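You operate a simulated robot arm through the tools that you are given. There is no shell and no other tool. Be economical: measure what you need, move in short steps, check, and stop when the job is done.

The job below is to be done with a simulated two-armed robot. You get a single attempt, and the scene is never put back.

Task
Take the steel hub and put it on the paint table. Put the round brass block on the green table top away on the press bench top. Take the black gear on the packing bench and put it away on the grey bench top. Open the orange drawer, take the yellow brush on the packing bench and put it away in the inside of the orange drawer and shut the drawer again. Take the yellow chock and leave it on the packing bench. Take the blue rimmed pot and put it on the flat blue plate. Pick up the small carton with one hand, pass it to the other hand and put it on the highest board of the paint shelves. Put the bag marked "beans" from the highest board of the paint shelves on the high board of the parts rack and the bag labelled "maize" on the board under the packing bench. Lift the lid of the white box open. Do these in any order. Set down upright: round brass block, yellow chock, blue rimmed pot, small carton, bag.

Only the result counts: the job must be done as asked and must still hold three seconds after the hand-in. Knocking over, shifting, dropping, spilling or breaking anything else fails it. A push-on lid holds only when it is set on centred and level and pressed home; a screw cap is set on level and turned clockwise until tight.

Robot
Two 7-joint arms with two-finger parallel grippers on one trunk, on a base that drives. Base frame: it is fixed to the floor where the robot stands at the start and does not move with it; the origin is under the middle of the robot, x ahead of it, y to its left, z up. Lengths are in mm, angles in rad, forces in N, time in s.
The left shoulder is at the start at [60, 189, 1103], the right one opposite. With the tool pointing down near the work surface each hand reaches from about 100 to 320 mm from the robot's upright axis, wherever it stands, measured 20 degrees to its own side. Places, roughly: black gear (10x10x6 cm) [600, 500, 700]; blue rimmed pot [-2000, 250, 500]; board under the packing bench [600, 900, 200]; flat blue plate [-4000, -2000, 750]; green bag marked beans, small seed bag, yellow bag [250, 5750, 1250]; grey bench top [-5400, -3800, 900]; high board of the parts rack [600, 2200, 1200]; highest board of the paint shelves [0, 5700, 1200]; inside of the orange drawer [-8100, -800, 700]; lid of the white box [-8200, -2300, 1300]; orange drawer [-8000, -800, 700]; packing bench [600, 900, 700]; paint table [200, 3100, 800]; press bench top [-3200, -3800, 900]; round brass block [500, 0, 750]; small carton [250, 5750, 750]; steel hub (11x11x6 cm) [500, 0, 700]; yellow brush (15x5x7 cm) [400, 800, 800]; yellow chock (13x9x11 cm) [500, 1900, 800]. Payload 3.43 kg a hand.
The TCP of each hand is the grasp point between the finger pads, 30 mm short of the fingertips. In the tool frame z runs along the fingers and y along their closing line. Largest opening 94 mm; finger width 28, thickness 10; the body of the gripper, 50 by 96 mm, starts 55 mm behind the TCP.
Orientation is that of the tool frame in the base frame, as [roll, pitch, yaw] about the fixed x, y, z axes, in that order (R = Rz(yaw) Ry(pitch) Rx(roll)). With the fingers straight down and closing along the base's y, the tool's x points along the base's -x, its y along +y and its z along -z.

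Tools
- The arms move only by the tool step_arm. It takes "left_steps", "right_steps" or both (then of equal length, played together; a hand with none holds still); each is a list of rows, each a list of 7 numbers: the shift along the base's x, y, z in units of 200 mm (1.0 is 200 mm), then the turn, a rotation vector about the base's x, y, z in units of 120 degrees (1.0 is 120 degrees), then the gripper command, from -1 (shut) to 1 (fully open), values between in proportion. In form: [[dx, dy, dz, ax, ay, az, fingers], ...]. A call has 1 to 12 rows; each row is the pose to reach, as a shift and turn from the pose commanded when the call began. A call with a number of a shift or a turn outside -1 to 1 is refused whole. Each row takes 0.2 s and may step no farther than 50 mm and 0.15 rad from the row before; otherwise, or with a gripper value out of range, the whole call is refused. A pose out of reach is approached as far as the arm can. The call stops where the force on the tool passes 40 N (or 10 N more than at its start, if that is more) or the arm is blocked; 0.2 s more then pass. The fingers move at their own pace (about 153 mm/s each) and stop on an object; they squeeze with about 21 N. The grip force told is the motor's: it shows also when the fingers shut on nothing. Time passes only in rows, and 0.2 s behind the last, so rows that repeat a pose let the fingers close. It gives the time, the measured TCP pose, the force on the tool (base axes), the opening and the grip force at its end, in the units of the frame above (readings bear some noise), with the torque about the TCP (base axes, N m) and any sound that the robot's microphone picked up.
- Cameras (640 x 400 px; columns grow to the right, rows downward): "scene" is now at [2.5, 25, 1639]; the picture's right is [0.36, -0.93, 0.00], its down [-0.81, -0.31, -0.51] and it looks along [0.47, 0.18, -0.86] (base axes); focal length 278 px, centre (320, 200). "left" rides on the left gripper at [76, -14, -103] in its tool frame; the picture's right is [0.18, 0.98, 0.00], its down [-0.75, 0.14, -0.64] and it looks along [-0.63, 0.12, 0.77] (tool axes); focal length 243 px, centre (320, 200). "right" rides on the right gripper at [76, 14, -103] in its tool frame; the picture's right is [-0.18, 0.98, 0.00], its down [-0.75, -0.14, -0.64] and it looks along [-0.63, -0.12, 0.77] (tool axes); focal length 243 px, centre (320, 200). There is no depth. A picture from a camera that has moved, and an enlarged one, comes with that camera's place and axes in the base frame and with its lens.
- get_image(camera): a new picture of that camera. It takes no simulated time.
- move_column(by): slides the trunk up (or, below 0, down) by that many mm; the arms and the scene camera ride with it, the base frame stays. It gives what a move gives, with no picture.
- roll_base(legs): drives the robot by 1 to 6 legs, each [ahead, left, turn to the left] in mm, mm and rad, along the robot's own axes; the way and the turn of a leg run together, so that a leg with both is an arc; at most 1500 mm and 3.142 rad a leg. The arms and the cameras ride along, it lands a little off, and it stops where it bumps. It gives what a move gives.
- pan_tilt(pan, tilt): turns the head with the scene camera to pan (to the left, within 1.501 rad either way) and tilt (down, from -0.506 to 1.204), counted from straight ahead of the robot. It gives what a move gives.
- inspect(camera, box): a new picture of the part [left, top, right, bottom] of that camera's present view, enlarged. It takes no simulated time.
- job_done(): hands the job in; it is judged then, once.

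Go step by step. Nothing tells you exact positions but the pictures and the camera data: compare them with the known pose of the tool, close in by small moves and look again before you grip or let go. The budget is 546 turns and 354 pictures, counting those below and the enlarged ones. Unless the task says otherwise, let go and move clear before handing in, and close with one line.

The tools are called as name(argument=value, ...) on one line, values as JSON. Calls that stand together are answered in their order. step_arm: Moves the arms, as the interface text tells. Its arguments: {"type":"object","properties":{"left_steps":{"type":"array"},"right_steps":{"type":"array"}},"required":[]} The other tools are called the same way: move_column (by) slides the trunk up or down; roll_base (legs) drives the base; pan_tilt (pan, tilt) turns the head that bears the scene camera; get_image (camera) takes a picture; inspect (camera, box) takes an enlarged picture of a part of a camera's view; job_done () hands the job in.

At the start:

```text
time: 0.0
left_ee_pos: [292.4, 399.1, 1017.1]
left_orientation: [3.142, 0.0, -3.14]
left_wrist_force: [0.5, 0.4, -0.4]
left_ft_torque: [0.02, -0.01, 0.04]
left_gripper_width: 93.9
left_grasp_force: 0.1
right_ee_pos: [348.2, 33.1, 1052.4]
right_orientation: [3.141, 0.0, -3.141]
right_wrist_force: [0.3, -0.8, 0.2]
right_ft_torque: [-0.01, 0.02, 0.02]
right_gripper_width: 94.0
right_grasp_force: 0.0
trunk travel left (down, up): [-775.0, 215.0]
robot x, y, heading: [-3.5, -2.7, -0.002]
head pan, tilt: [0.365, 1.04]
```

scene: 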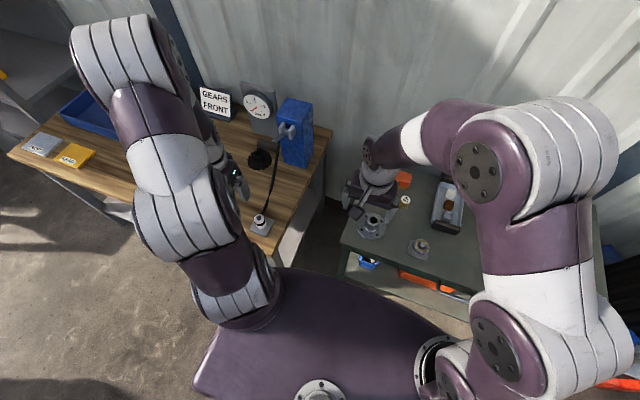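
right: 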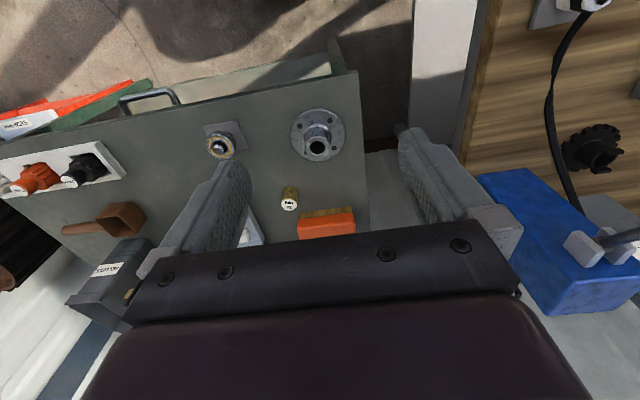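
left: 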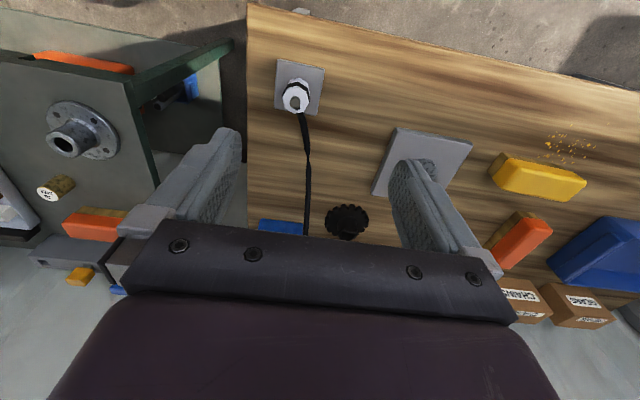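

I see a green table with the hub and brass block to the front right and the packing bench with gear and brush to the front left. I'll look closer first.

inspect(camera="scene", box=[320, 130, 520, 300])

inspect(camera="left", box=[0, 0, 640, 330])

inspect(camera="right", box=[0, 60, 400, 310])

```text
2.35 times, centred on (420, 215) of scene
camera zoom: at [2.5, 25.0, 1639.0], right [0.36, -0.93, 0.0], down [-0.81, -0.31, -0.51], along [0.47, 0.18, -0.86], focal length 655 px, centre (85, 165)
```

zoom: 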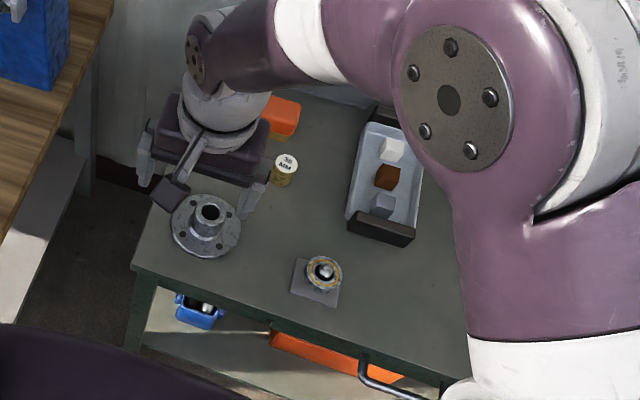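

```text
1.00 times, centred on (320, 165) of left
camera zoom: at [216.7, 384.7, 1119.6], right [-0.18, 0.98, 0.0], down [0.75, 0.14, 0.64], along [0.63, 0.12, -0.77], focal length 243 px, centre (320, 235)
```

zoom: 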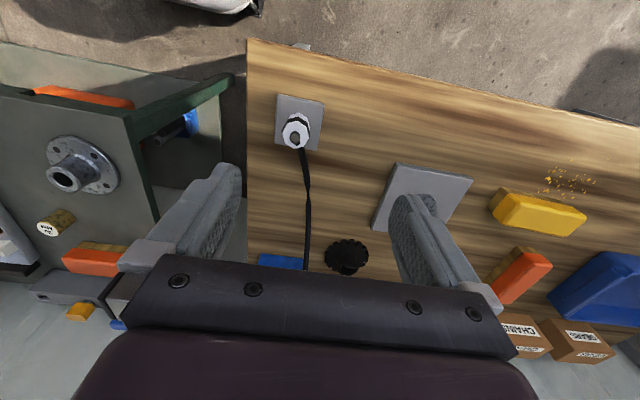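

```text
1.60 times, centred on (200, 185) of right
camera zoom: at [271.8, 47.0, 1154.7], right [0.18, 0.98, 0.0], down [0.75, -0.14, 0.64], along [0.63, -0.12, -0.77], focal length 388 px, centre (512, 224)
```

zoom: 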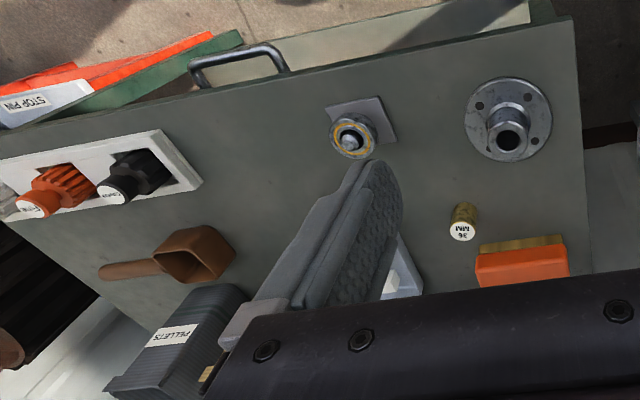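

The hub's boss top seems to be near (481, 9, 746). I'll bring the right hand above it in small rows and look again.

step_arm(right_steps=[[0.2, -0.04, 0, 0, 0, 0, 1], [0.4, -0.08, 0, 0, 0, 0, 1], [0.6, -0.12, 0, 0, 0, 0, 1], [0.66, -0.12, -0.2, 0, 0, 0, 1], [0.66, -0.12, -0.4, 0, 0, 0, 1], [0.66, -0.12, -0.6, 0, 0, 0, 1], [0.66, -0.12, -0.6, 0, 0, 0, 1]])

get_image(camera="right")

get_image(camera="scene")

```text
time: 1.6
left_ee_pos: [293.0, 400.2, 1017.4]
left_orientation: [3.141, -0.002, 3.141]
left_wrist_force: [0.4, 0.3, 0.2]
left_ft_torque: [0.04, 0.01, -0.01]
left_gripper_width: 93.8
left_grasp_force: 0.1
right_ee_pos: [480.2, 6.7, 931.9]
right_orientation: [3.141, 0.001, -3.141]
right_wrist_force: [0.1, -0.1, -0.2]
right_ft_torque: [-0.01, 0.0, -0.01]
right_gripper_width: 94.4
right_grasp_force: 0.0
trunk travel left (down, up): [-775.0, 215.0]
robot x, y, heading: [2.1, -1.2, 0.003]
head pan, tilt: [0.365, 1.04]
```

```text
347 pictures are left
camera right: at [403.2, 20.4, 1034.4], right [0.18, 0.98, 0.0], down [0.75, -0.14, 0.64], along [0.63, -0.12, -0.77], focal length 243 px, centre (320, 200)
```

right: 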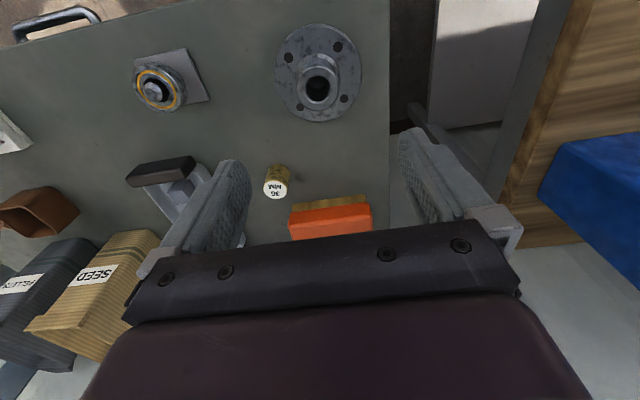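

```text
346 pictures are left
camera scene: at [2.0, 25.0, 1639.0], right [0.36, -0.93, 0.0], down [-0.81, -0.31, -0.51], along [0.47, 0.18, -0.86], focal length 278 px, centre (320, 200)
```

scene: 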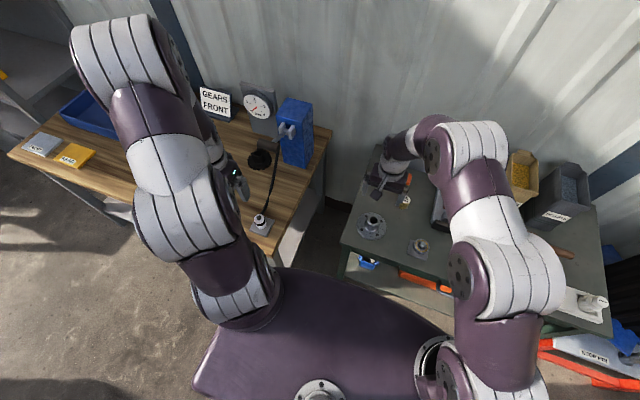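

Boss top triangulates to about (475, 4, 753). I lower over it and check.

step_arm(right_steps=[[-0.02, -0.015, -0.2, 0, 0, 0, 1], [-0.02, -0.015, -0.4, 0, 0, 0, 1], [-0.02, -0.015, -0.6, 0, 0, 0, 1], [-0.02, -0.015, -0.6, 0, 0, 0, 1]])

get_image(camera="right")

```text
time: 2.6
left_ee_pos: [292.7, 400.4, 1016.9]
left_orientation: [3.141, 0.0, 3.141]
left_wrist_force: [-0.1, -0.2, 0.4]
left_ft_torque: [0.0, -0.02, -0.03]
left_gripper_width: 93.8
left_grasp_force: 0.0
right_ee_pos: [475.7, 4.4, 811.7]
right_orientation: [-3.142, 0.0, 3.14]
right_wrist_force: [0.1, -0.7, -0.1]
right_ft_torque: [0.01, 0.01, 0.0]
right_gripper_width: 93.9
right_grasp_force: 0.1
trunk travel left (down, up): [-775.0, 215.0]
robot x, y, heading: [-3.0, 0.7, -0.004]
head pan, tilt: [0.365, 1.04]
```

```text
345 pictures are left
camera right: at [400.7, 18.0, 914.5], right [0.18, 0.98, 0.0], down [0.75, -0.14, 0.64], along [0.63, -0.12, -0.77], focal length 243 px, centre (320, 200)
```

right: 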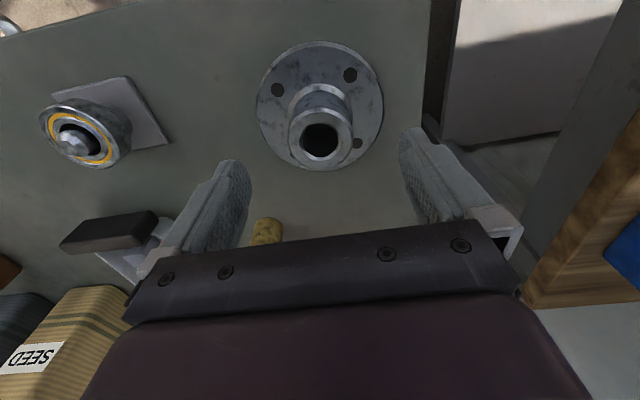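

The boss is centred between the fingers. I go down 64 mm, close and lift slightly.

step_arm(right_steps=[[0, 0, -0.2, 0, 0, 0, 1], [0, 0, -0.32, 0, 0, 0, 1], [0, 0, -0.32, 0, 0, 0, 1]])

get_image(camera="right")

```text
time: 3.4
left_ee_pos: [292.4, 400.3, 1016.1]
left_orientation: [3.141, 0.0, 3.142]
left_wrist_force: [-0.1, -1.3, -0.1]
left_ft_torque: [0.0, -0.03, -0.01]
left_gripper_width: 93.8
left_grasp_force: 0.1
right_ee_pos: [475.8, 3.7, 747.9]
right_orientation: [-3.141, 0.0, -3.14]
right_wrist_force: [0.7, -0.7, 0.2]
right_ft_torque: [0.01, -0.01, 0.02]
right_gripper_width: 93.9
right_grasp_force: 0.0
trunk travel left (down, up): [-775.0, 215.0]
robot x, y, heading: [-1.1, 2.4, 0.002]
head pan, tilt: [0.365, 1.04]
```

```text
344 pictures are left
camera right: at [400.7, 18.7, 850.2], right [0.18, 0.98, 0.0], down [0.75, -0.14, 0.64], along [0.63, -0.12, -0.77], focal length 243 px, centre (320, 200)
```

right: 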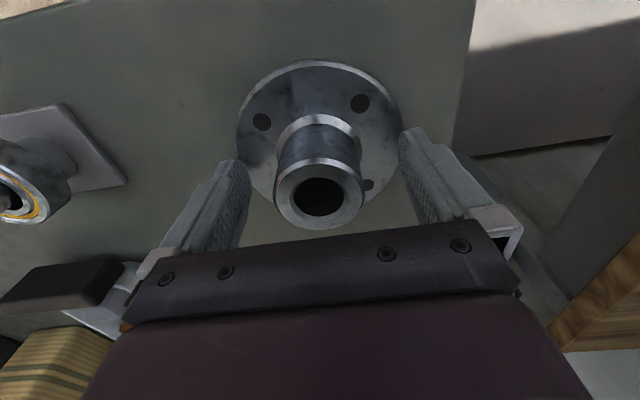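

The boss is between the pads; closing.

step_arm(right_steps=[[0, 0, 0, 0, 0, 0, -1], [0, 0, 0, 0, 0, 0, -1], [0, 0, 0, 0, 0, 0, -1], [0, 0, 0.1, 0, 0, 0, -1], [0, 0, 0.3, 0, 0, 0, -1], [0, 0, 0.3, 0, 0, 0, -1]])

get_image(camera="right")

```text
time: 4.8
left_ee_pos: [294.8, 400.6, 1015.6]
left_orientation: [-3.141, 0.0, 3.141]
left_wrist_force: [0.2, -0.2, 0.8]
left_ft_torque: [-0.01, -0.03, 0.01]
left_gripper_width: 94.0
left_grasp_force: 0.1
right_ee_pos: [474.8, 5.8, 805.8]
right_orientation: [-3.141, -0.001, 3.141]
right_wrist_force: [-0.6, -0.5, -10.8]
right_ft_torque: [0.01, -0.01, 0.01]
right_gripper_width: 47.3
right_grasp_force: 21.1
trunk travel left (down, up): [-775.0, 215.0]
robot x, y, heading: [-1.4, 3.1, -0.002]
head pan, tilt: [0.365, 1.04]
```

```text
343 pictures are left
camera right: at [399.9, 19.5, 908.5], right [0.18, 0.98, 0.0], down [0.75, -0.14, 0.64], along [0.63, -0.12, -0.77], focal length 243 px, centre (320, 200)
```

right: 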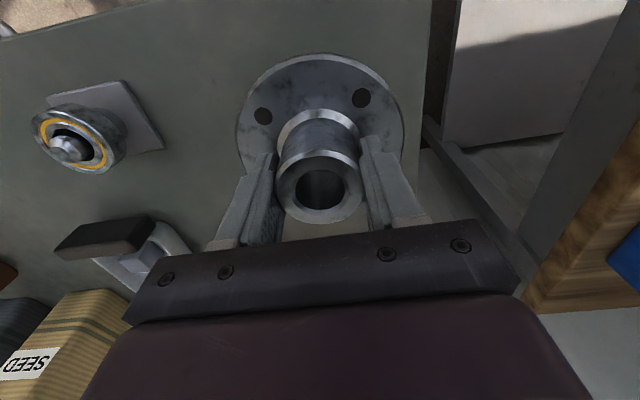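

Hub is held. I retract both arms to travel poses and look around with the head.

step_arm(right_steps=[[0, 0, 0.2, 0, 0, 0, -1], [0, 0, 0.4, 0, 0, 0, -1], [0, 0, 0.6, 0, 0, 0, -1], [0, 0, 0.8, 0, 0, 0, -1], [-0.2, -0.1, 0.9, 0, 0, 0, -1], [-0.4, -0.2, 0.9, 0, 0, 0, -1], [-0.6, -0.3, 0.9, 0, 0, 0, -1], [-0.7, -0.4, 0.9, 0, 0, 0, -1], [-0.7, -0.4, 0.9, 0, 0, 0, -1]])

pan_tilt(pan=1.3, tilt=0.5)

get_image(camera="scene")

```text
time: 6.8
left_ee_pos: [292.8, 400.8, 1017.6]
left_orientation: [3.141, -0.003, 3.141]
left_wrist_force: [0.2, -0.1, 0.0]
left_ft_torque: [-0.01, 0.02, -0.02]
left_gripper_width: 94.2
left_grasp_force: 0.1
right_ee_pos: [335.6, -73.5, 985.4]
right_orientation: [-3.141, 0.0, -3.141]
right_wrist_force: [0.7, -0.4, -10.5]
right_ft_torque: [0.0, -0.03, 0.01]
right_gripper_width: 47.2
right_grasp_force: 21.1
trunk travel left (down, up): [-775.0, 215.0]
robot x, y, heading: [-1.5, -0.8, 0.003]
head pan, tilt: [0.365, 1.04]
```

```text
time: 8.0
left_ee_pos: [292.5, 400.3, 1017.0]
left_orientation: [-3.141, 0.0, 3.141]
left_wrist_force: [-0.1, -0.1, 0.2]
left_ft_torque: [0.01, -0.01, -0.02]
left_gripper_width: 94.1
left_grasp_force: 0.1
right_ee_pos: [334.7, -72.8, 986.9]
right_orientation: [-3.141, 0.0, -3.141]
right_wrist_force: [1.3, 0.4, -10.8]
right_ft_torque: [0.02, 0.03, 0.01]
right_gripper_width: 47.6
right_grasp_force: 20.9
trunk travel left (down, up): [-775.0, 215.0]
robot x, y, heading: [0.9, -3.7, -0.001]
head pan, tilt: [1.3, 0.499]
```

```text
342 pictures are left
camera scene: at [-34.8, 88.5, 1682.7], right [0.96, -0.27, 0.0], down [-0.13, -0.46, -0.88], along [0.23, 0.85, -0.48], focal length 278 px, centre (320, 200)
```

scene: 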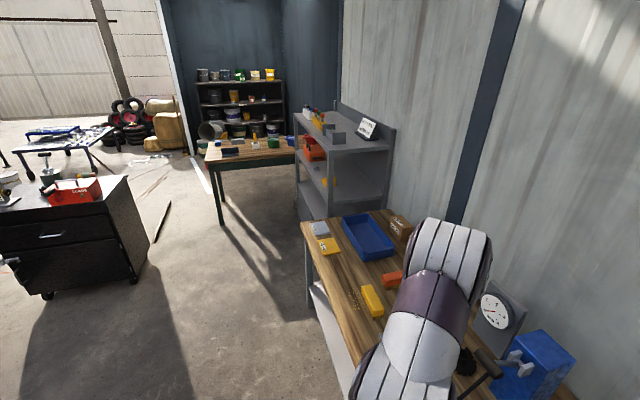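

I can see bench, rack, paint table and paint shelves in a row. Zooming in on the rack and shelves.

inspect(camera="scene", box=[280, 90, 420, 230])

inspect(camera="scene", box=[180, 55, 310, 175])

inspect(camera="scene", box=[290, 190, 530, 400])

```text
2.86 times, centred on (350, 160) of scene
camera zoom: at [-34.8, 88.5, 1682.7], right [0.96, -0.27, 0.0], down [-0.13, -0.46, -0.88], along [0.23, 0.85, -0.48], focal length 795 px, centre (234, 314)
```

zoom: 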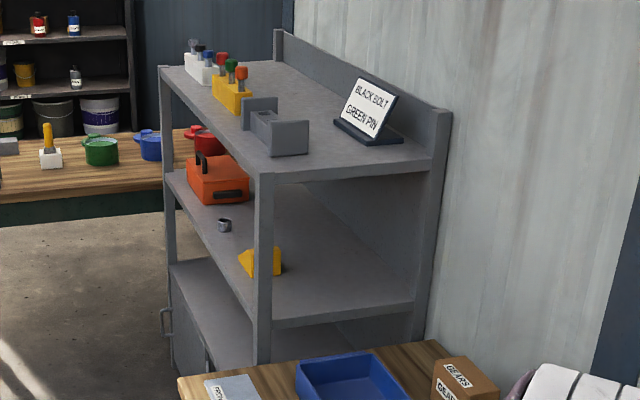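

```text
3.33 times, centred on (245, 115) of scene
camera zoom: at [-34.8, 88.5, 1682.7], right [0.96, -0.27, 0.0], down [-0.13, -0.46, -0.88], along [0.23, 0.85, -0.48], focal length 928 px, centre (570, 483)
```

zoom: 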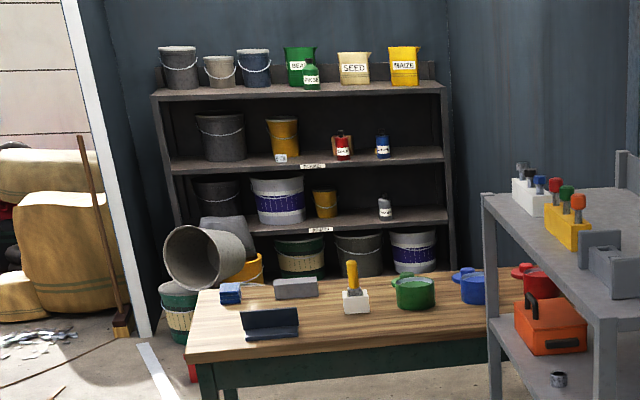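

```text
1.90 times, centred on (410, 295) of scene
camera zoom: at [-34.8, 88.5, 1682.7], right [0.96, -0.27, 0.0], down [-0.13, -0.46, -0.88], along [0.23, 0.85, -0.48], focal length 530 px, centre (149, 19)
```

zoom: 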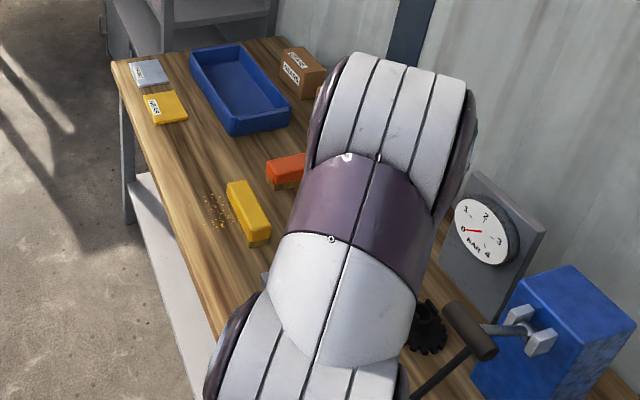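

The bench, rack front (x≈385) and cart (x<-950) leave a free corridor. I back off, turn left and drive up toward the paint table.

roll_base(legs=[[-450, 0, 0], [0, 0, 1.571], [1200, 0, 0], [800, -200, 0]])

pan_tilt(pan=0, tilt=0.75)

get_image(camera="scene")

```text
time: 24.3
left_ee_pos: [-743.2, 2279.6, 1016.6]
left_orientation: [-3.14, 0.0, -1.534]
left_wrist_force: [-1.0, -0.2, 0.1]
left_ft_torque: [-0.02, 0.01, -0.01]
left_gripper_width: 94.0
left_grasp_force: 0.1
right_ee_pos: [-271.6, 2339.2, 986.5]
right_orientation: [-3.141, -0.001, -1.532]
right_wrist_force: [0.1, -0.4, -10.9]
right_ft_torque: [0.02, 0.02, -0.02]
right_gripper_width: 47.6
right_grasp_force: 20.7
trunk travel left (down, up): [-775.0, 215.0]
robot x, y, heading: [-331.9, 1999.8, 1.605]
head pan, tilt: [1.3, 0.499]
```

```text
time: 25.8
left_ee_pos: [-743.0, 2281.0, 1016.3]
left_orientation: [3.141, 0.0, -1.535]
left_wrist_force: [-0.4, -0.3, 0.1]
left_ft_torque: [0.0, 0.0, -0.01]
left_gripper_width: 94.0
left_grasp_force: 0.0
right_ee_pos: [-271.4, 2339.0, 986.2]
right_orientation: [-3.141, -0.002, -1.536]
right_wrist_force: [-0.9, 0.5, -10.7]
right_ft_torque: [0.01, 0.01, -0.01]
right_gripper_width: 47.7
right_grasp_force: 21.3
trunk travel left (down, up): [-775.0, 215.0]
robot x, y, heading: [-332.4, 2003.7, 1.604]
head pan, tilt: [0.0, 0.75]
```

```text
338 pictures are left
camera scene: at [-333.9, 2026.5, 1660.8], right [1.0, 0.04, 0.0], down [0.03, -0.68, -0.73], along [-0.03, 0.73, -0.68], focal length 278 px, centre (320, 200)
```

scene: 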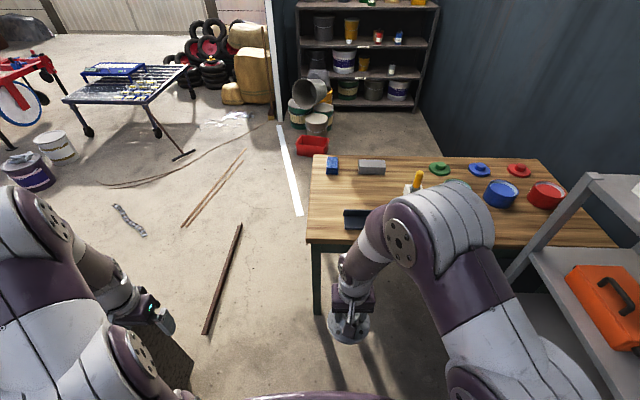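

I've arrived south of the paint table. I check the right wrist camera for free space on it.

get_image(camera="right")

inspect(camera="scene", box=[300, 140, 640, 350])

```text
337 pictures are left
camera right: at [-282.4, 2262.7, 1089.3], right [-0.99, 0.15, 0.0], down [0.11, 0.76, 0.64], along [0.1, 0.63, -0.77], focal length 243 px, centre (320, 200)
```

right: 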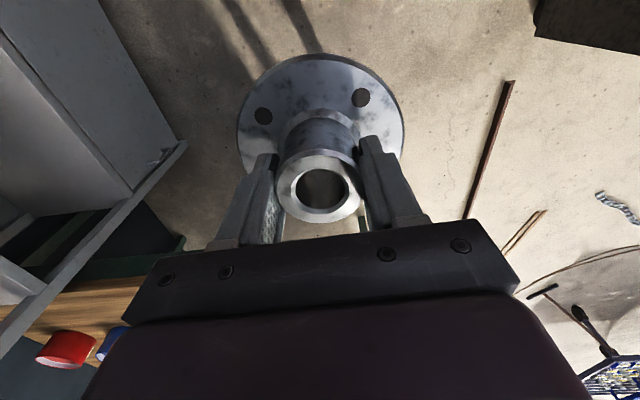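

```text
1.88 times, centred on (470, 245) of scene
camera zoom: at [-333.9, 2026.5, 1660.8], right [1.0, 0.04, 0.0], down [0.03, -0.68, -0.73], along [-0.03, 0.73, -0.68], focal length 524 px, centre (38, 115)
```

zoom: 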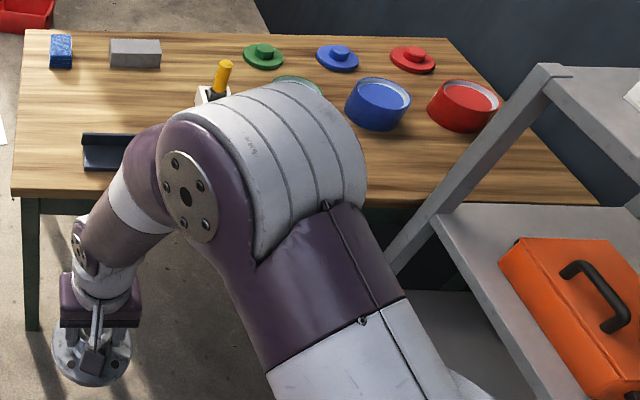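

The free spot in front of the brush holder is around (0, 2850). I roll closer and straighten the heading.

roll_base(legs=[[320, -193, -0.033]])

get_image(camera="scene")

get_image(camera="right")

```text
time: 28.1
left_ee_pos: [-549.5, 2615.7, 1016.4]
left_orientation: [-3.141, 0.001, -1.57]
left_wrist_force: [0.2, 0.3, -0.1]
left_ft_torque: [0.01, -0.03, 0.0]
left_gripper_width: 94.0
left_grasp_force: 0.1
right_ee_pos: [-73.8, 2658.0, 987.1]
right_orientation: [3.141, -0.001, -1.567]
right_wrist_force: [0.3, 0.5, -11.0]
right_ft_torque: [0.03, -0.01, -0.04]
right_gripper_width: 47.2
right_grasp_force: 21.6
trunk travel left (down, up): [-775.0, 215.0]
robot x, y, heading: [-151.3, 2324.1, 1.574]
head pan, tilt: [0.0, 0.75]
```

```text
335 pictures are left
camera scene: at [-148.6, 2348.6, 1660.8], right [1.0, 0.0, 0.0], down [0.0, -0.68, -0.73], along [0.0, 0.73, -0.68], focal length 278 px, centre (320, 200)
```

scene: 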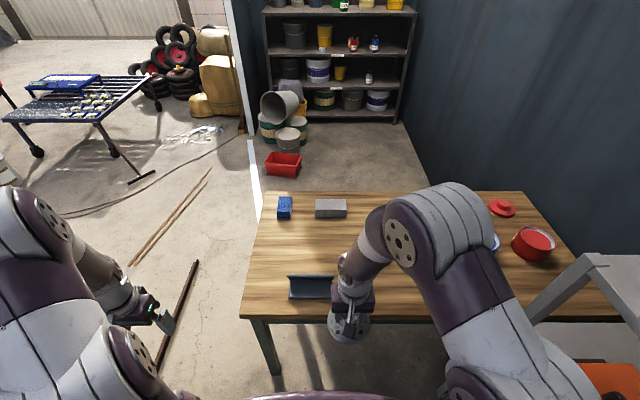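

```text
334 pictures are left
camera right: at [-89.1, 2583.0, 1089.3], right [-0.98, 0.18, 0.0], down [0.14, 0.75, 0.64], along [0.12, 0.63, -0.77], focal length 243 px, centre (320, 200)
```

right: 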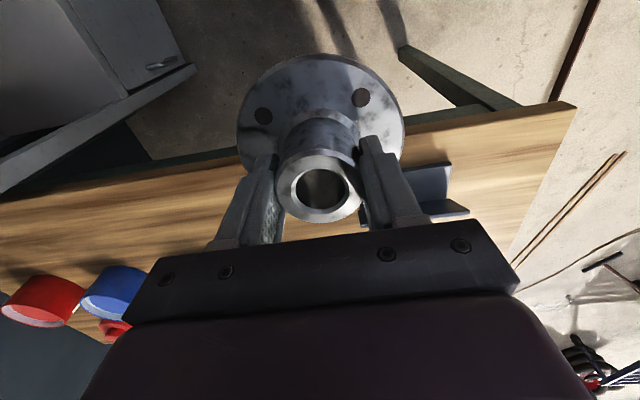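

Table top is around z 768, near edge y≈2750. I move the hub to (-10, 2840) and lower partly.

step_arm(right_steps=[[0.1, 0.2, 0, 0, 0, 0, -1], [0.2, 0.4, 0, 0, 0, 0, -1], [0.3, 0.6, 0, 0, 0, 0, -1], [0.32, 0.8, 0, 0, 0, 0, -1], [0.32, 0.91, -0.1, 0, 0, 0, -1], [0.32, 0.91, -0.3, 0, 0, 0, -1], [0.32, 0.91, -0.5, 0, 0, 0, -1], [0.32, 0.91, -0.65, 0, 0, 0, -1], [0.32, 0.91, -0.65, 0, 0, 0, -1]])

get_image(camera="scene")

get_image(camera="right")

```text
time: 30.1
left_ee_pos: [-548.9, 2615.4, 1018.5]
left_orientation: [-3.141, 0.0, -1.568]
left_wrist_force: [-0.2, 0.3, 1.0]
left_ft_torque: [-0.01, 0.03, 0.0]
left_gripper_width: 93.8
left_grasp_force: 0.0
right_ee_pos: [-10.0, 2841.6, 855.8]
right_orientation: [-3.141, -0.004, -1.567]
right_wrist_force: [-0.2, 0.0, -10.9]
right_ft_torque: [0.01, 0.0, 0.02]
right_gripper_width: 47.5
right_grasp_force: 21.3
trunk travel left (down, up): [-775.0, 215.0]
robot x, y, heading: [-147.7, 2321.8, 1.572]
head pan, tilt: [0.0, 0.75]
```

```text
333 pictures are left
camera scene: at [-148.2, 2348.9, 1660.8], right [1.0, 0.0, 0.0], down [0.0, -0.68, -0.73], along [0.0, 0.73, -0.68], focal length 278 px, centre (320, 200)
```

scene: 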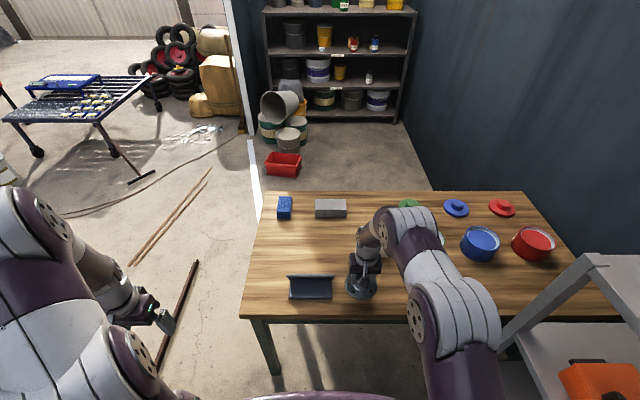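

```text
332 pictures are left
camera right: at [-24.5, 2765.1, 958.7], right [-0.98, 0.18, 0.0], down [0.14, 0.75, 0.64], along [0.12, 0.63, -0.77], focal length 243 px, centre (320, 200)
```

right: 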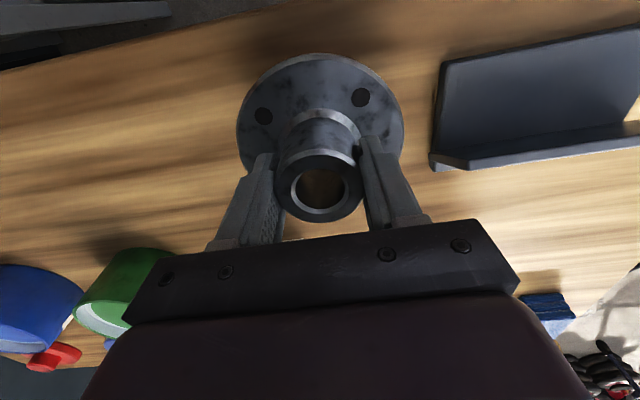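

Clear around the hub. I lower slowly until contact.

step_arm(right_steps=[[0, 0, -0.05, 0, 0, 0, -1], [0, 0, -0.075, 0, 0, 0, -1], [0, 0, -0.1, 0, 0, 0, -1], [0, 0, -0.115, 0, 0, 0, -1], [0, 0, -0.13, 0, 0, 0, -1], [0, 0, -0.145, 0, 0, 0, -1], [0, 0, -0.16, 0, 0, 0, -1], [0, 0, -0.175, 0, 0, 0, -1], [0, 0, -0.19, 0, 0, 0, -1], [0, 0, -0.205, 0, 0, 0, -1]])

```text
time: 32.4
left_ee_pos: [-548.1, 2616.7, 1017.6]
left_orientation: [-3.141, -0.002, -1.569]
left_wrist_force: [0.2, 0.4, 0.2]
left_ft_torque: [0.03, 0.0, 0.02]
left_gripper_width: 93.9
left_grasp_force: 0.0
right_ee_pos: [-10.9, 2841.5, 814.9]
right_orientation: [3.141, -0.002, -1.567]
right_wrist_force: [-0.5, 0.0, -10.9]
right_ft_torque: [-0.02, -0.04, -0.01]
right_gripper_width: 47.6
right_grasp_force: 21.3
trunk travel left (down, up): [-775.0, 215.0]
robot x, y, heading: [-148.9, 2322.2, 1.569]
head pan, tilt: [0.0, 0.75]
```

step_arm(right_steps=[[0, 0, -0.015, 0, 0, 0, -1], [0, 0, -0.03, 0, 0, 0, -1], [0, 0, -0.045, 0, 0, 0, -1], [0, 0, -0.06, 0, 0, 0, -1], [0, 0, -0.075, 0, 0, 0, -1], [0, 0, -0.09, 0, 0, 0, -1], [0, 0, -0.105, 0, 0, 0, -1], [0, 0, -0.12, 0, 0, 0, -1], [0, 0, -0.135, 0, 0, 0, -1], [0, 0, -0.15, 0, 0, 0, -1]])

get_image(camera="right")

```text
time: 34.7
left_ee_pos: [-549.8, 2613.5, 1016.5]
left_orientation: [-3.141, 0.001, -1.569]
left_wrist_force: [0.6, -0.2, 0.1]
left_ft_torque: [-0.01, 0.02, 0.01]
left_gripper_width: 93.9
left_grasp_force: 0.1
right_ee_pos: [-11.7, 2840.0, 789.7]
right_orientation: [3.141, 0.007, -1.566]
right_wrist_force: [0.6, -8.2, 23.3]
right_ft_torque: [-1.32, 0.27, 0.12]
right_gripper_width: 47.8
right_grasp_force: 21.1
trunk travel left (down, up): [-775.0, 215.0]
robot x, y, heading: [-147.9, 2322.0, 1.571]
head pan, tilt: [0.0, 0.75]
stopped in row 10 (right hand): the force on the tool passed its limit (the readings are from after the stop); the commanded pose is now the measured one
```

```text
331 pictures are left
camera right: at [-25.3, 2764.8, 892.2], right [-0.98, 0.18, 0.0], down [0.14, 0.75, 0.65], along [0.12, 0.64, -0.76], focal length 243 px, centre (320, 200)
```

right: 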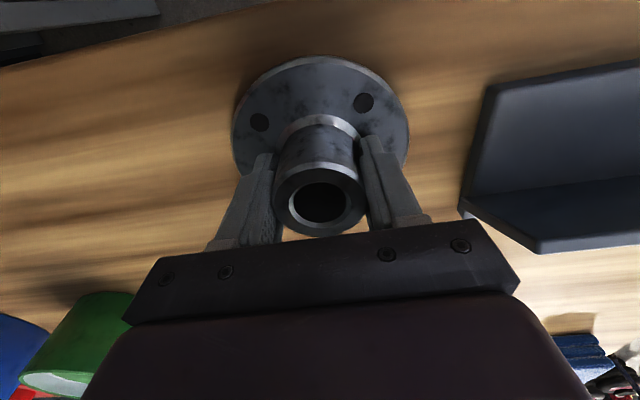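

Contact with the table. I ease 2 mm, release and lift clear.

step_arm(right_steps=[[0, 0, 0.01, 0, 0, 0, -1], [0, 0, 0.01, 0, 0, 0, 0.4], [0, 0, 0.01, 0, 0, 0, 0.6], [0, 0, 0.01, 0, 0, 0, 0.6], [0, 0, 0.2, 0, 0, 0, 0.6], [0, 0, 0.4, 0, 0, 0, 0.6], [0, 0, 0.6, 0, 0, 0, 0.6], [0, 0, 0.8, 0, 0, 0, 0.6], [0, 0, 0.8, 0, 0, 0, 0.6]])

get_image(camera="right")

```text
time: 36.7
left_ee_pos: [-549.0, 2615.5, 1015.5]
left_orientation: [3.141, 0.0, -1.567]
left_wrist_force: [-0.5, 0.6, -0.4]
left_ft_torque: [0.0, 0.03, 0.0]
left_gripper_width: 94.2
left_grasp_force: 0.1
right_ee_pos: [-12.7, 2845.1, 948.1]
right_orientation: [-3.141, 0.005, -1.567]
right_wrist_force: [-0.1, -0.6, 0.3]
right_ft_torque: [-0.01, -0.03, -0.01]
right_gripper_width: 75.3
right_grasp_force: 0.2
trunk travel left (down, up): [-775.0, 215.0]
robot x, y, heading: [-148.3, 2325.4, 1.574]
head pan, tilt: [0.0, 0.75]
```

```text
330 pictures are left
camera right: at [-25.8, 2769.8, 1049.7], right [-0.98, 0.18, 0.0], down [0.14, 0.75, 0.64], along [0.12, 0.63, -0.76], focal length 243 px, centre (320, 200)
```

right: 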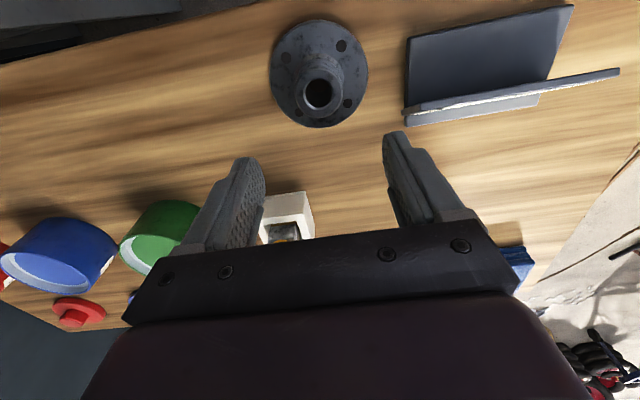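

Hub is set on the paint table. Next I have to pass left of the table; I look down-left to judge the base's width and the floor bar.

step_arm(right_steps=[[0, -0.2, 0.1, 0, 0, 0, 1], [0, -0.4, 0.2, 0, 0, 0, 1], [-0.1, -0.6, 0.2, 0, 0, 0, 1], [-0.2, -0.8, 0.2, 0, 0, 0, 1], [-0.3, -0.95, 0.2, 0, 0, 0, 1], [-0.3, -0.95, 0.2, 0, 0, 0, 1]])

pan_tilt(pan=0.7, tilt=1.1)

get_image(camera="scene")

```text
time: 38.1
left_ee_pos: [-549.2, 2616.8, 1017.9]
left_orientation: [3.141, 0.0, -1.569]
left_wrist_force: [0.3, 0.6, 0.1]
left_ft_torque: [0.0, -0.02, 0.0]
left_gripper_width: 94.2
left_grasp_force: 0.0
right_ee_pos: [-70.8, 2650.5, 988.8]
right_orientation: [-3.141, 0.002, -1.568]
right_wrist_force: [0.1, 0.4, 0.2]
right_ft_torque: [0.0, 0.01, 0.03]
right_gripper_width: 94.0
right_grasp_force: 0.0
trunk travel left (down, up): [-775.0, 215.0]
robot x, y, heading: [-146.9, 2324.9, 1.572]
head pan, tilt: [0.0, 0.75]
```

```text
time: 39.2
left_ee_pos: [-549.7, 2614.9, 1017.0]
left_orientation: [3.142, 0.0, -1.568]
left_wrist_force: [-0.8, 0.6, -0.6]
left_ft_torque: [0.04, 0.01, 0.02]
left_gripper_width: 94.0
left_grasp_force: 0.0
right_ee_pos: [-69.4, 2651.7, 990.6]
right_orientation: [-3.141, 0.004, -1.566]
right_wrist_force: [0.2, 0.5, -0.4]
right_ft_torque: [0.01, 0.0, 0.02]
right_gripper_width: 94.0
right_grasp_force: 0.3
trunk travel left (down, up): [-775.0, 215.0]
robot x, y, heading: [-147.8, 2321.2, 1.569]
head pan, tilt: [0.7, 1.1]
```

```text
329 pictures are left
camera scene: at [-189.0, 2313.6, 1635.1], right [0.76, 0.65, 0.0], down [0.57, -0.68, -0.45], along [-0.29, 0.35, -0.89], focal length 278 px, centre (320, 200)
```

scene: 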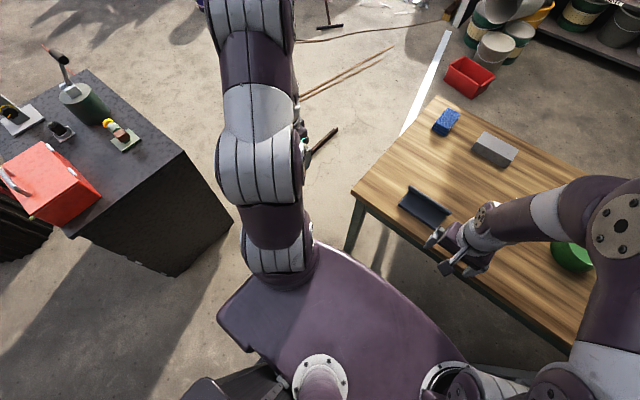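

To know the base's width I turn the left wrist camera round to look at it.

step_arm(left_steps=[[0, 0, 0, 0, 0, -0.07, 1], [0, 0, 0, 0, 0, -0.14, 1], [0, 0, 0, 0, 0, -0.21, 1], [0, 0, 0, 0, 0, -0.28, 1], [0, 0, 0, 0, 0, -0.35, 1], [0, 0, 0, 0, 0, -0.42, 1], [0, 0, 0, 0, 0, -0.49, 1], [0, 0, 0, 0, 0, -0.56, 1], [0, 0, 0, 0, 0, -0.63, 1], [0, 0, 0, 0, 0, -0.7, 1], [0, 0, 0, 0, 0, -0.77, 1], [0, 0, 0, 0, 0, -0.84, 1]])

get_image(camera="left")

```text
time: 41.8
left_ee_pos: [-548.1, 2616.9, 1016.4]
left_orientation: [-3.141, 0.0, 2.953]
left_wrist_force: [-0.4, 0.0, 0.3]
left_ft_torque: [-0.04, -0.01, 0.0]
left_gripper_width: 94.1
left_grasp_force: 0.0
right_ee_pos: [-70.0, 2651.0, 990.5]
right_orientation: [-3.141, 0.006, -1.567]
right_wrist_force: [-0.5, -1.0, 0.4]
right_ft_torque: [0.01, 0.02, -0.02]
right_gripper_width: 93.9
right_grasp_force: 0.1
trunk travel left (down, up): [-775.0, 215.0]
robot x, y, heading: [-149.1, 2320.7, 1.573]
head pan, tilt: [0.7, 1.1]
```

```text
328 pictures are left
camera left: at [-626.2, 2614.6, 1119.3], right [0.0, 1.0, 0.0], down [0.77, 0.0, 0.64], along [0.64, 0.0, -0.77], focal length 243 px, centre (320, 200)
```

left: 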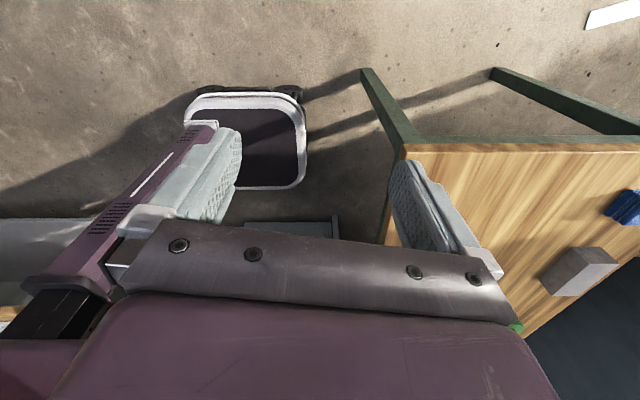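

The base is only about 400 mm wide, so the lane is fine. I restore the left hand and tuck it in.

step_arm(left_steps=[[0.1, 0, 0, 0, 0, 0.07, 1], [0.2, 0, 0, 0, 0, 0.14, 1], [0.3, 0, 0, 0, 0, 0.21, 1], [0.4, 0, 0, 0, 0, 0.28, 1], [0.5, 0, 0, 0, 0, 0.35, 1], [0.6, 0, 0, 0, 0, 0.42, 1], [0.7, 0, 0, 0, 0, 0.49, 1], [0.8, 0, 0, 0, 0, 0.56, 1], [0.8, 0, 0, 0, 0, 0.63, 1], [0.8, 0, 0, 0, 0, 0.7, 1], [0.8, 0, 0, 0, 0, 0.77, 1], [0.8, 0, 0, 0, 0, 0.84, 1]])

roll_base(legs=[[0, 550, 0]])

pan_tilt(pan=0, tilt=0.6)

get_image(camera="scene")

```text
time: 44.4
left_ee_pos: [-389.4, 2615.7, 1017.0]
left_orientation: [3.141, -0.001, -1.566]
left_wrist_force: [-0.2, 0.1, 0.1]
left_ft_torque: [-0.03, 0.0, 0.04]
left_gripper_width: 93.8
left_grasp_force: 0.1
right_ee_pos: [-71.1, 2650.6, 989.6]
right_orientation: [3.141, 0.007, -1.565]
right_wrist_force: [-0.5, 0.1, 0.1]
right_ft_torque: [-0.05, -0.01, 0.03]
right_gripper_width: 94.2
right_grasp_force: 0.1
trunk travel left (down, up): [-775.0, 215.0]
robot x, y, heading: [-149.2, 2323.3, 1.577]
head pan, tilt: [0.7, 1.1]
```

```text
time: 47.6
left_ee_pos: [-937.3, 2615.7, 1018.0]
left_orientation: [-3.141, -0.001, -1.568]
left_wrist_force: [-1.1, -0.1, 0.1]
left_ft_torque: [0.01, 0.0, 0.0]
left_gripper_width: 94.0
left_grasp_force: 0.1
right_ee_pos: [-617.6, 2649.1, 988.1]
right_orientation: [-3.141, 0.006, -1.568]
right_wrist_force: [0.0, 0.3, 1.1]
right_ft_torque: [0.01, 0.04, 0.02]
right_gripper_width: 94.3
right_grasp_force: 0.0
trunk travel left (down, up): [-775.0, 215.0]
robot x, y, heading: [-695.9, 2324.1, 1.573]
head pan, tilt: [0.7, 1.1]
```

```text
time: 48.6
left_ee_pos: [-937.4, 2614.5, 1016.8]
left_orientation: [-3.141, 0.0, -1.569]
left_wrist_force: [0.0, -0.1, 0.2]
left_ft_torque: [0.0, -0.02, -0.02]
left_gripper_width: 94.1
left_grasp_force: 0.1
right_ee_pos: [-617.1, 2649.0, 989.6]
right_orientation: [-3.141, 0.004, -1.569]
right_wrist_force: [0.0, 0.1, -0.1]
right_ft_torque: [0.01, 0.01, -0.02]
right_gripper_width: 94.0
right_grasp_force: 0.0
trunk travel left (down, up): [-775.0, 215.0]
robot x, y, heading: [-696.9, 2322.3, 1.579]
head pan, tilt: [0.0, 0.6]
```

```text
327 pictures are left
camera scene: at [-696.0, 2352.6, 1673.6], right [1.0, 0.0, 0.0], down [0.0, -0.57, -0.82], along [0.0, 0.82, -0.57], focal length 278 px, centre (320, 200)
```

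scene: 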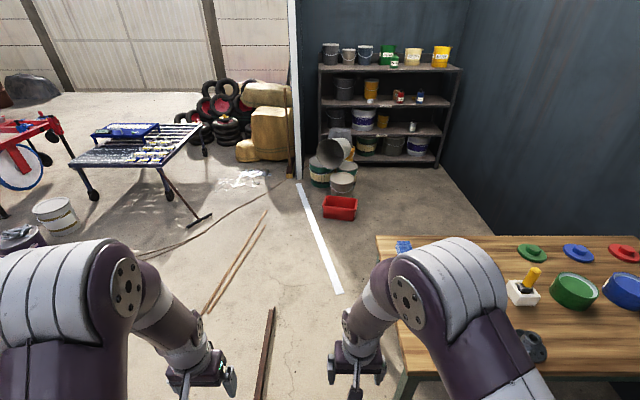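

The way is clear: up past the table, then right, then toward the shelves.

roll_base(legs=[[1480, 0, -0.006], [0, -930, 0], [900, 0, 0]])

pan_tilt(pan=0, tilt=0.5)

get_image(camera="scene")

```text
time: 64.8
left_ee_pos: [15.9, 4998.0, 1016.8]
left_orientation: [3.141, 0.0, -1.582]
left_wrist_force: [-0.1, -0.6, 0.9]
left_ft_torque: [0.0, -0.04, -0.01]
left_gripper_width: 93.9
left_grasp_force: 0.1
right_ee_pos: [333.6, 5030.4, 990.1]
right_orientation: [3.141, 0.005, -1.582]
right_wrist_force: [0.8, -0.4, 0.3]
right_ft_torque: [-0.02, -0.03, -0.04]
right_gripper_width: 93.9
right_grasp_force: 0.0
trunk travel left (down, up): [-775.0, 215.0]
robot x, y, heading: [250.9, 4706.7, 1.565]
head pan, tilt: [0.0, 0.6]
```

```text
time: 65.5
left_ee_pos: [15.2, 4998.9, 1016.3]
left_orientation: [3.141, 0.0, -1.582]
left_wrist_force: [-0.1, 0.7, -0.3]
left_ft_torque: [-0.04, -0.03, -0.03]
left_gripper_width: 93.9
left_grasp_force: 0.0
right_ee_pos: [333.8, 5029.9, 988.9]
right_orientation: [-3.141, 0.004, -1.581]
right_wrist_force: [-0.8, 0.1, -0.5]
right_ft_torque: [0.0, 0.0, -0.06]
right_gripper_width: 93.9
right_grasp_force: 0.0
trunk travel left (down, up): [-775.0, 215.0]
robot x, y, heading: [253.5, 4703.3, 1.561]
head pan, tilt: [0.0, 0.499]
```

```text
326 pictures are left
camera scene: at [252.5, 4736.1, 1682.7], right [1.0, -0.01, 0.0], down [0.0, -0.48, -0.88], along [0.01, 0.88, -0.48], focal length 278 px, centre (320, 200)
```

scene: 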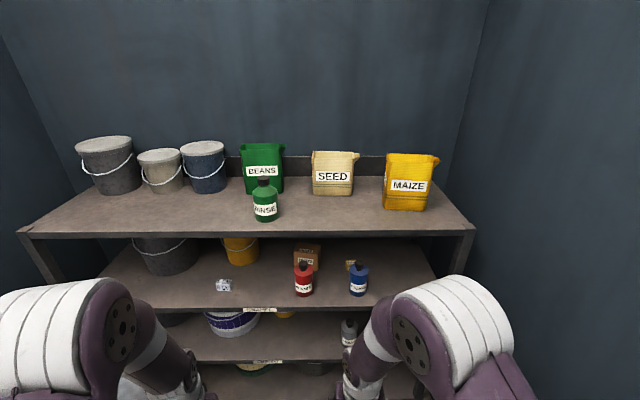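

inspect(camera="scene", box=[200, 120, 480, 320])

```text
2.00 times, centred on (340, 220) of scene
camera zoom: at [252.5, 4736.1, 1682.7], right [1.0, -0.01, 0.0], down [0.0, -0.48, -0.88], along [0.01, 0.88, -0.48], focal length 557 px, centre (280, 160)
```

zoom: 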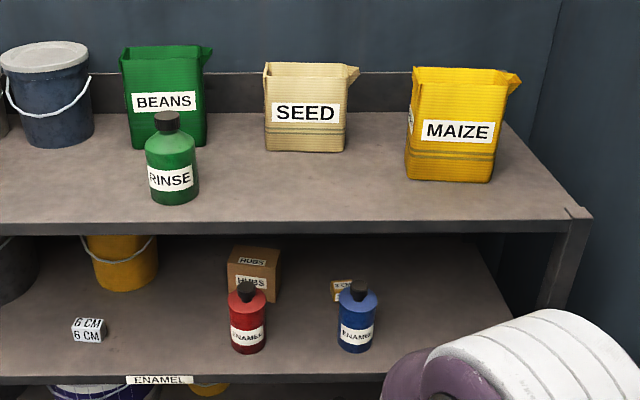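

The carton stands on the second board (z≈758) behind two bottles. I lower the trunk to look straight into that bay.

move_column(by=-650)

pan_tilt(pan=0, tilt=0.2)

inspect(camera="scene", box=[200, 130, 480, 305])

```text
refused: -650 is not a number from -400 to 400
```

```text
time: 66.3
left_ee_pos: [14.7, 4998.2, 1016.4]
left_orientation: [3.141, 0.001, -1.581]
left_wrist_force: [-0.2, -0.5, -1.1]
left_ft_torque: [-0.01, 0.03, -0.02]
left_gripper_width: 94.0
left_grasp_force: 0.0
right_ee_pos: [333.3, 5029.1, 989.7]
right_orientation: [-3.14, 0.005, -1.582]
right_wrist_force: [-0.6, 0.1, 0.3]
right_ft_torque: [0.0, -0.02, 0.01]
right_gripper_width: 94.1
right_grasp_force: 0.1
trunk travel left (down, up): [-775.0, 215.0]
robot x, y, heading: [248.5, 4701.5, 1.562]
head pan, tilt: [0.0, 0.201]
```

```text
2.29 times, centred on (340, 218) of scene
camera zoom: at [252.5, 4737.8, 1710.4], right [1.0, -0.01, 0.0], down [0.0, -0.2, -0.98], along [0.01, 0.98, -0.2], focal length 636 px, centre (274, 160)
```

zoom: 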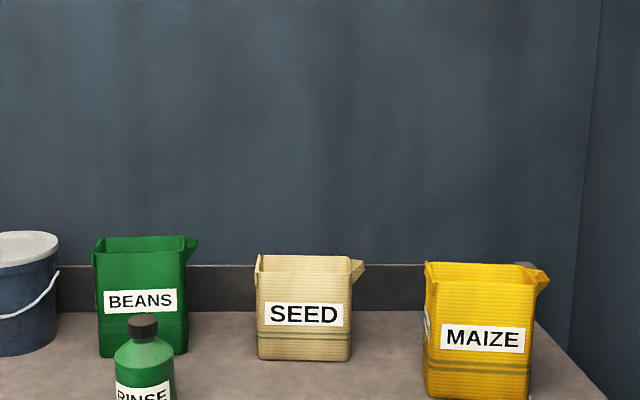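

move_column(by=-400)

move_column(by=-220)

inspect(camera="scene", box=[200, 130, 480, 305])

```text
time: 70.1
left_ee_pos: [15.7, 4998.1, 616.7]
left_orientation: [3.141, 0.0, -1.582]
left_wrist_force: [0.2, 0.9, 0.0]
left_ft_torque: [0.0, 0.02, -0.01]
left_gripper_width: 94.0
left_grasp_force: 0.1
right_ee_pos: [334.7, 5028.9, 589.5]
right_orientation: [3.14, 0.005, -1.581]
right_wrist_force: [0.1, 0.0, -1.0]
right_ft_torque: [0.03, 0.03, -0.01]
right_gripper_width: 94.1
right_grasp_force: 0.1
trunk travel left (down, up): [-375.0, 615.0]
robot x, y, heading: [253.4, 4700.8, 1.552]
head pan, tilt: [0.0, 0.201]
```

```text
time: 72.5
left_ee_pos: [15.2, 4998.1, 396.7]
left_orientation: [3.141, 0.0, -1.581]
left_wrist_force: [-0.1, -0.1, 0.4]
left_ft_torque: [0.06, 0.0, -0.06]
left_gripper_width: 94.1
left_grasp_force: 0.0
right_ee_pos: [334.1, 5030.5, 369.8]
right_orientation: [-3.14, 0.005, -1.58]
right_wrist_force: [-0.3, 0.5, 0.6]
right_ft_torque: [0.0, -0.01, 0.01]
right_gripper_width: 93.7
right_grasp_force: 0.0
trunk travel left (down, up): [-155.0, 835.0]
robot x, y, heading: [253.4, 4707.1, 1.562]
head pan, tilt: [0.0, 0.201]
```

```text
2.29 times, centred on (340, 218) of scene
camera zoom: at [252.5, 4737.8, 1090.5], right [1.0, -0.01, 0.0], down [0.0, -0.2, -0.98], along [0.01, 0.98, -0.2], focal length 636 px, centre (274, 160)
```

zoom: 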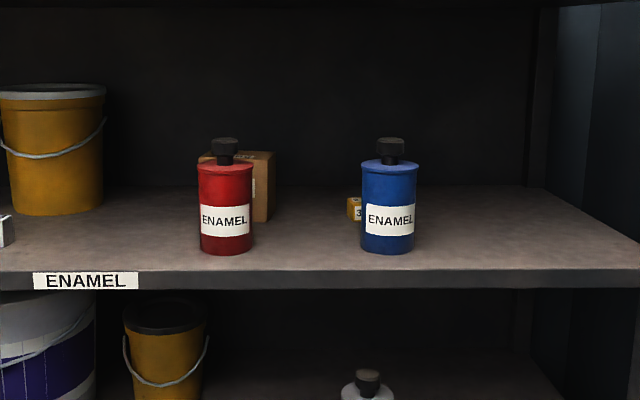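

The carton "HUBS" is behind the red bottle. Zooming tighter to measure it.

inspect(camera="scene", box=[270, 180, 390, 255])

```text
5.33 times, centred on (330, 218) of scene
camera zoom: at [252.5, 4737.8, 1090.5], right [1.0, -0.01, 0.0], down [0.0, -0.2, -0.98], along [0.01, 0.98, -0.2], focal length 1485 px, centre (267, 107)
```

zoom: 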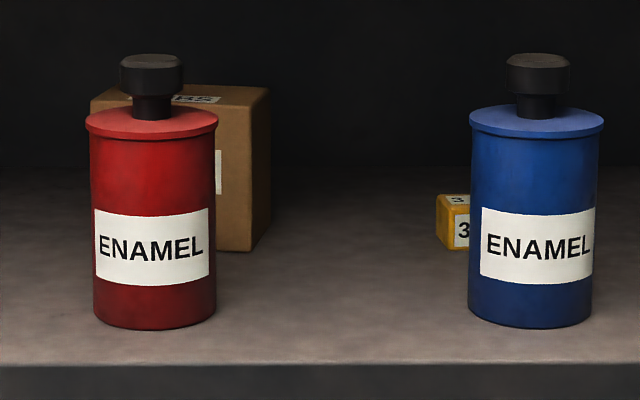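

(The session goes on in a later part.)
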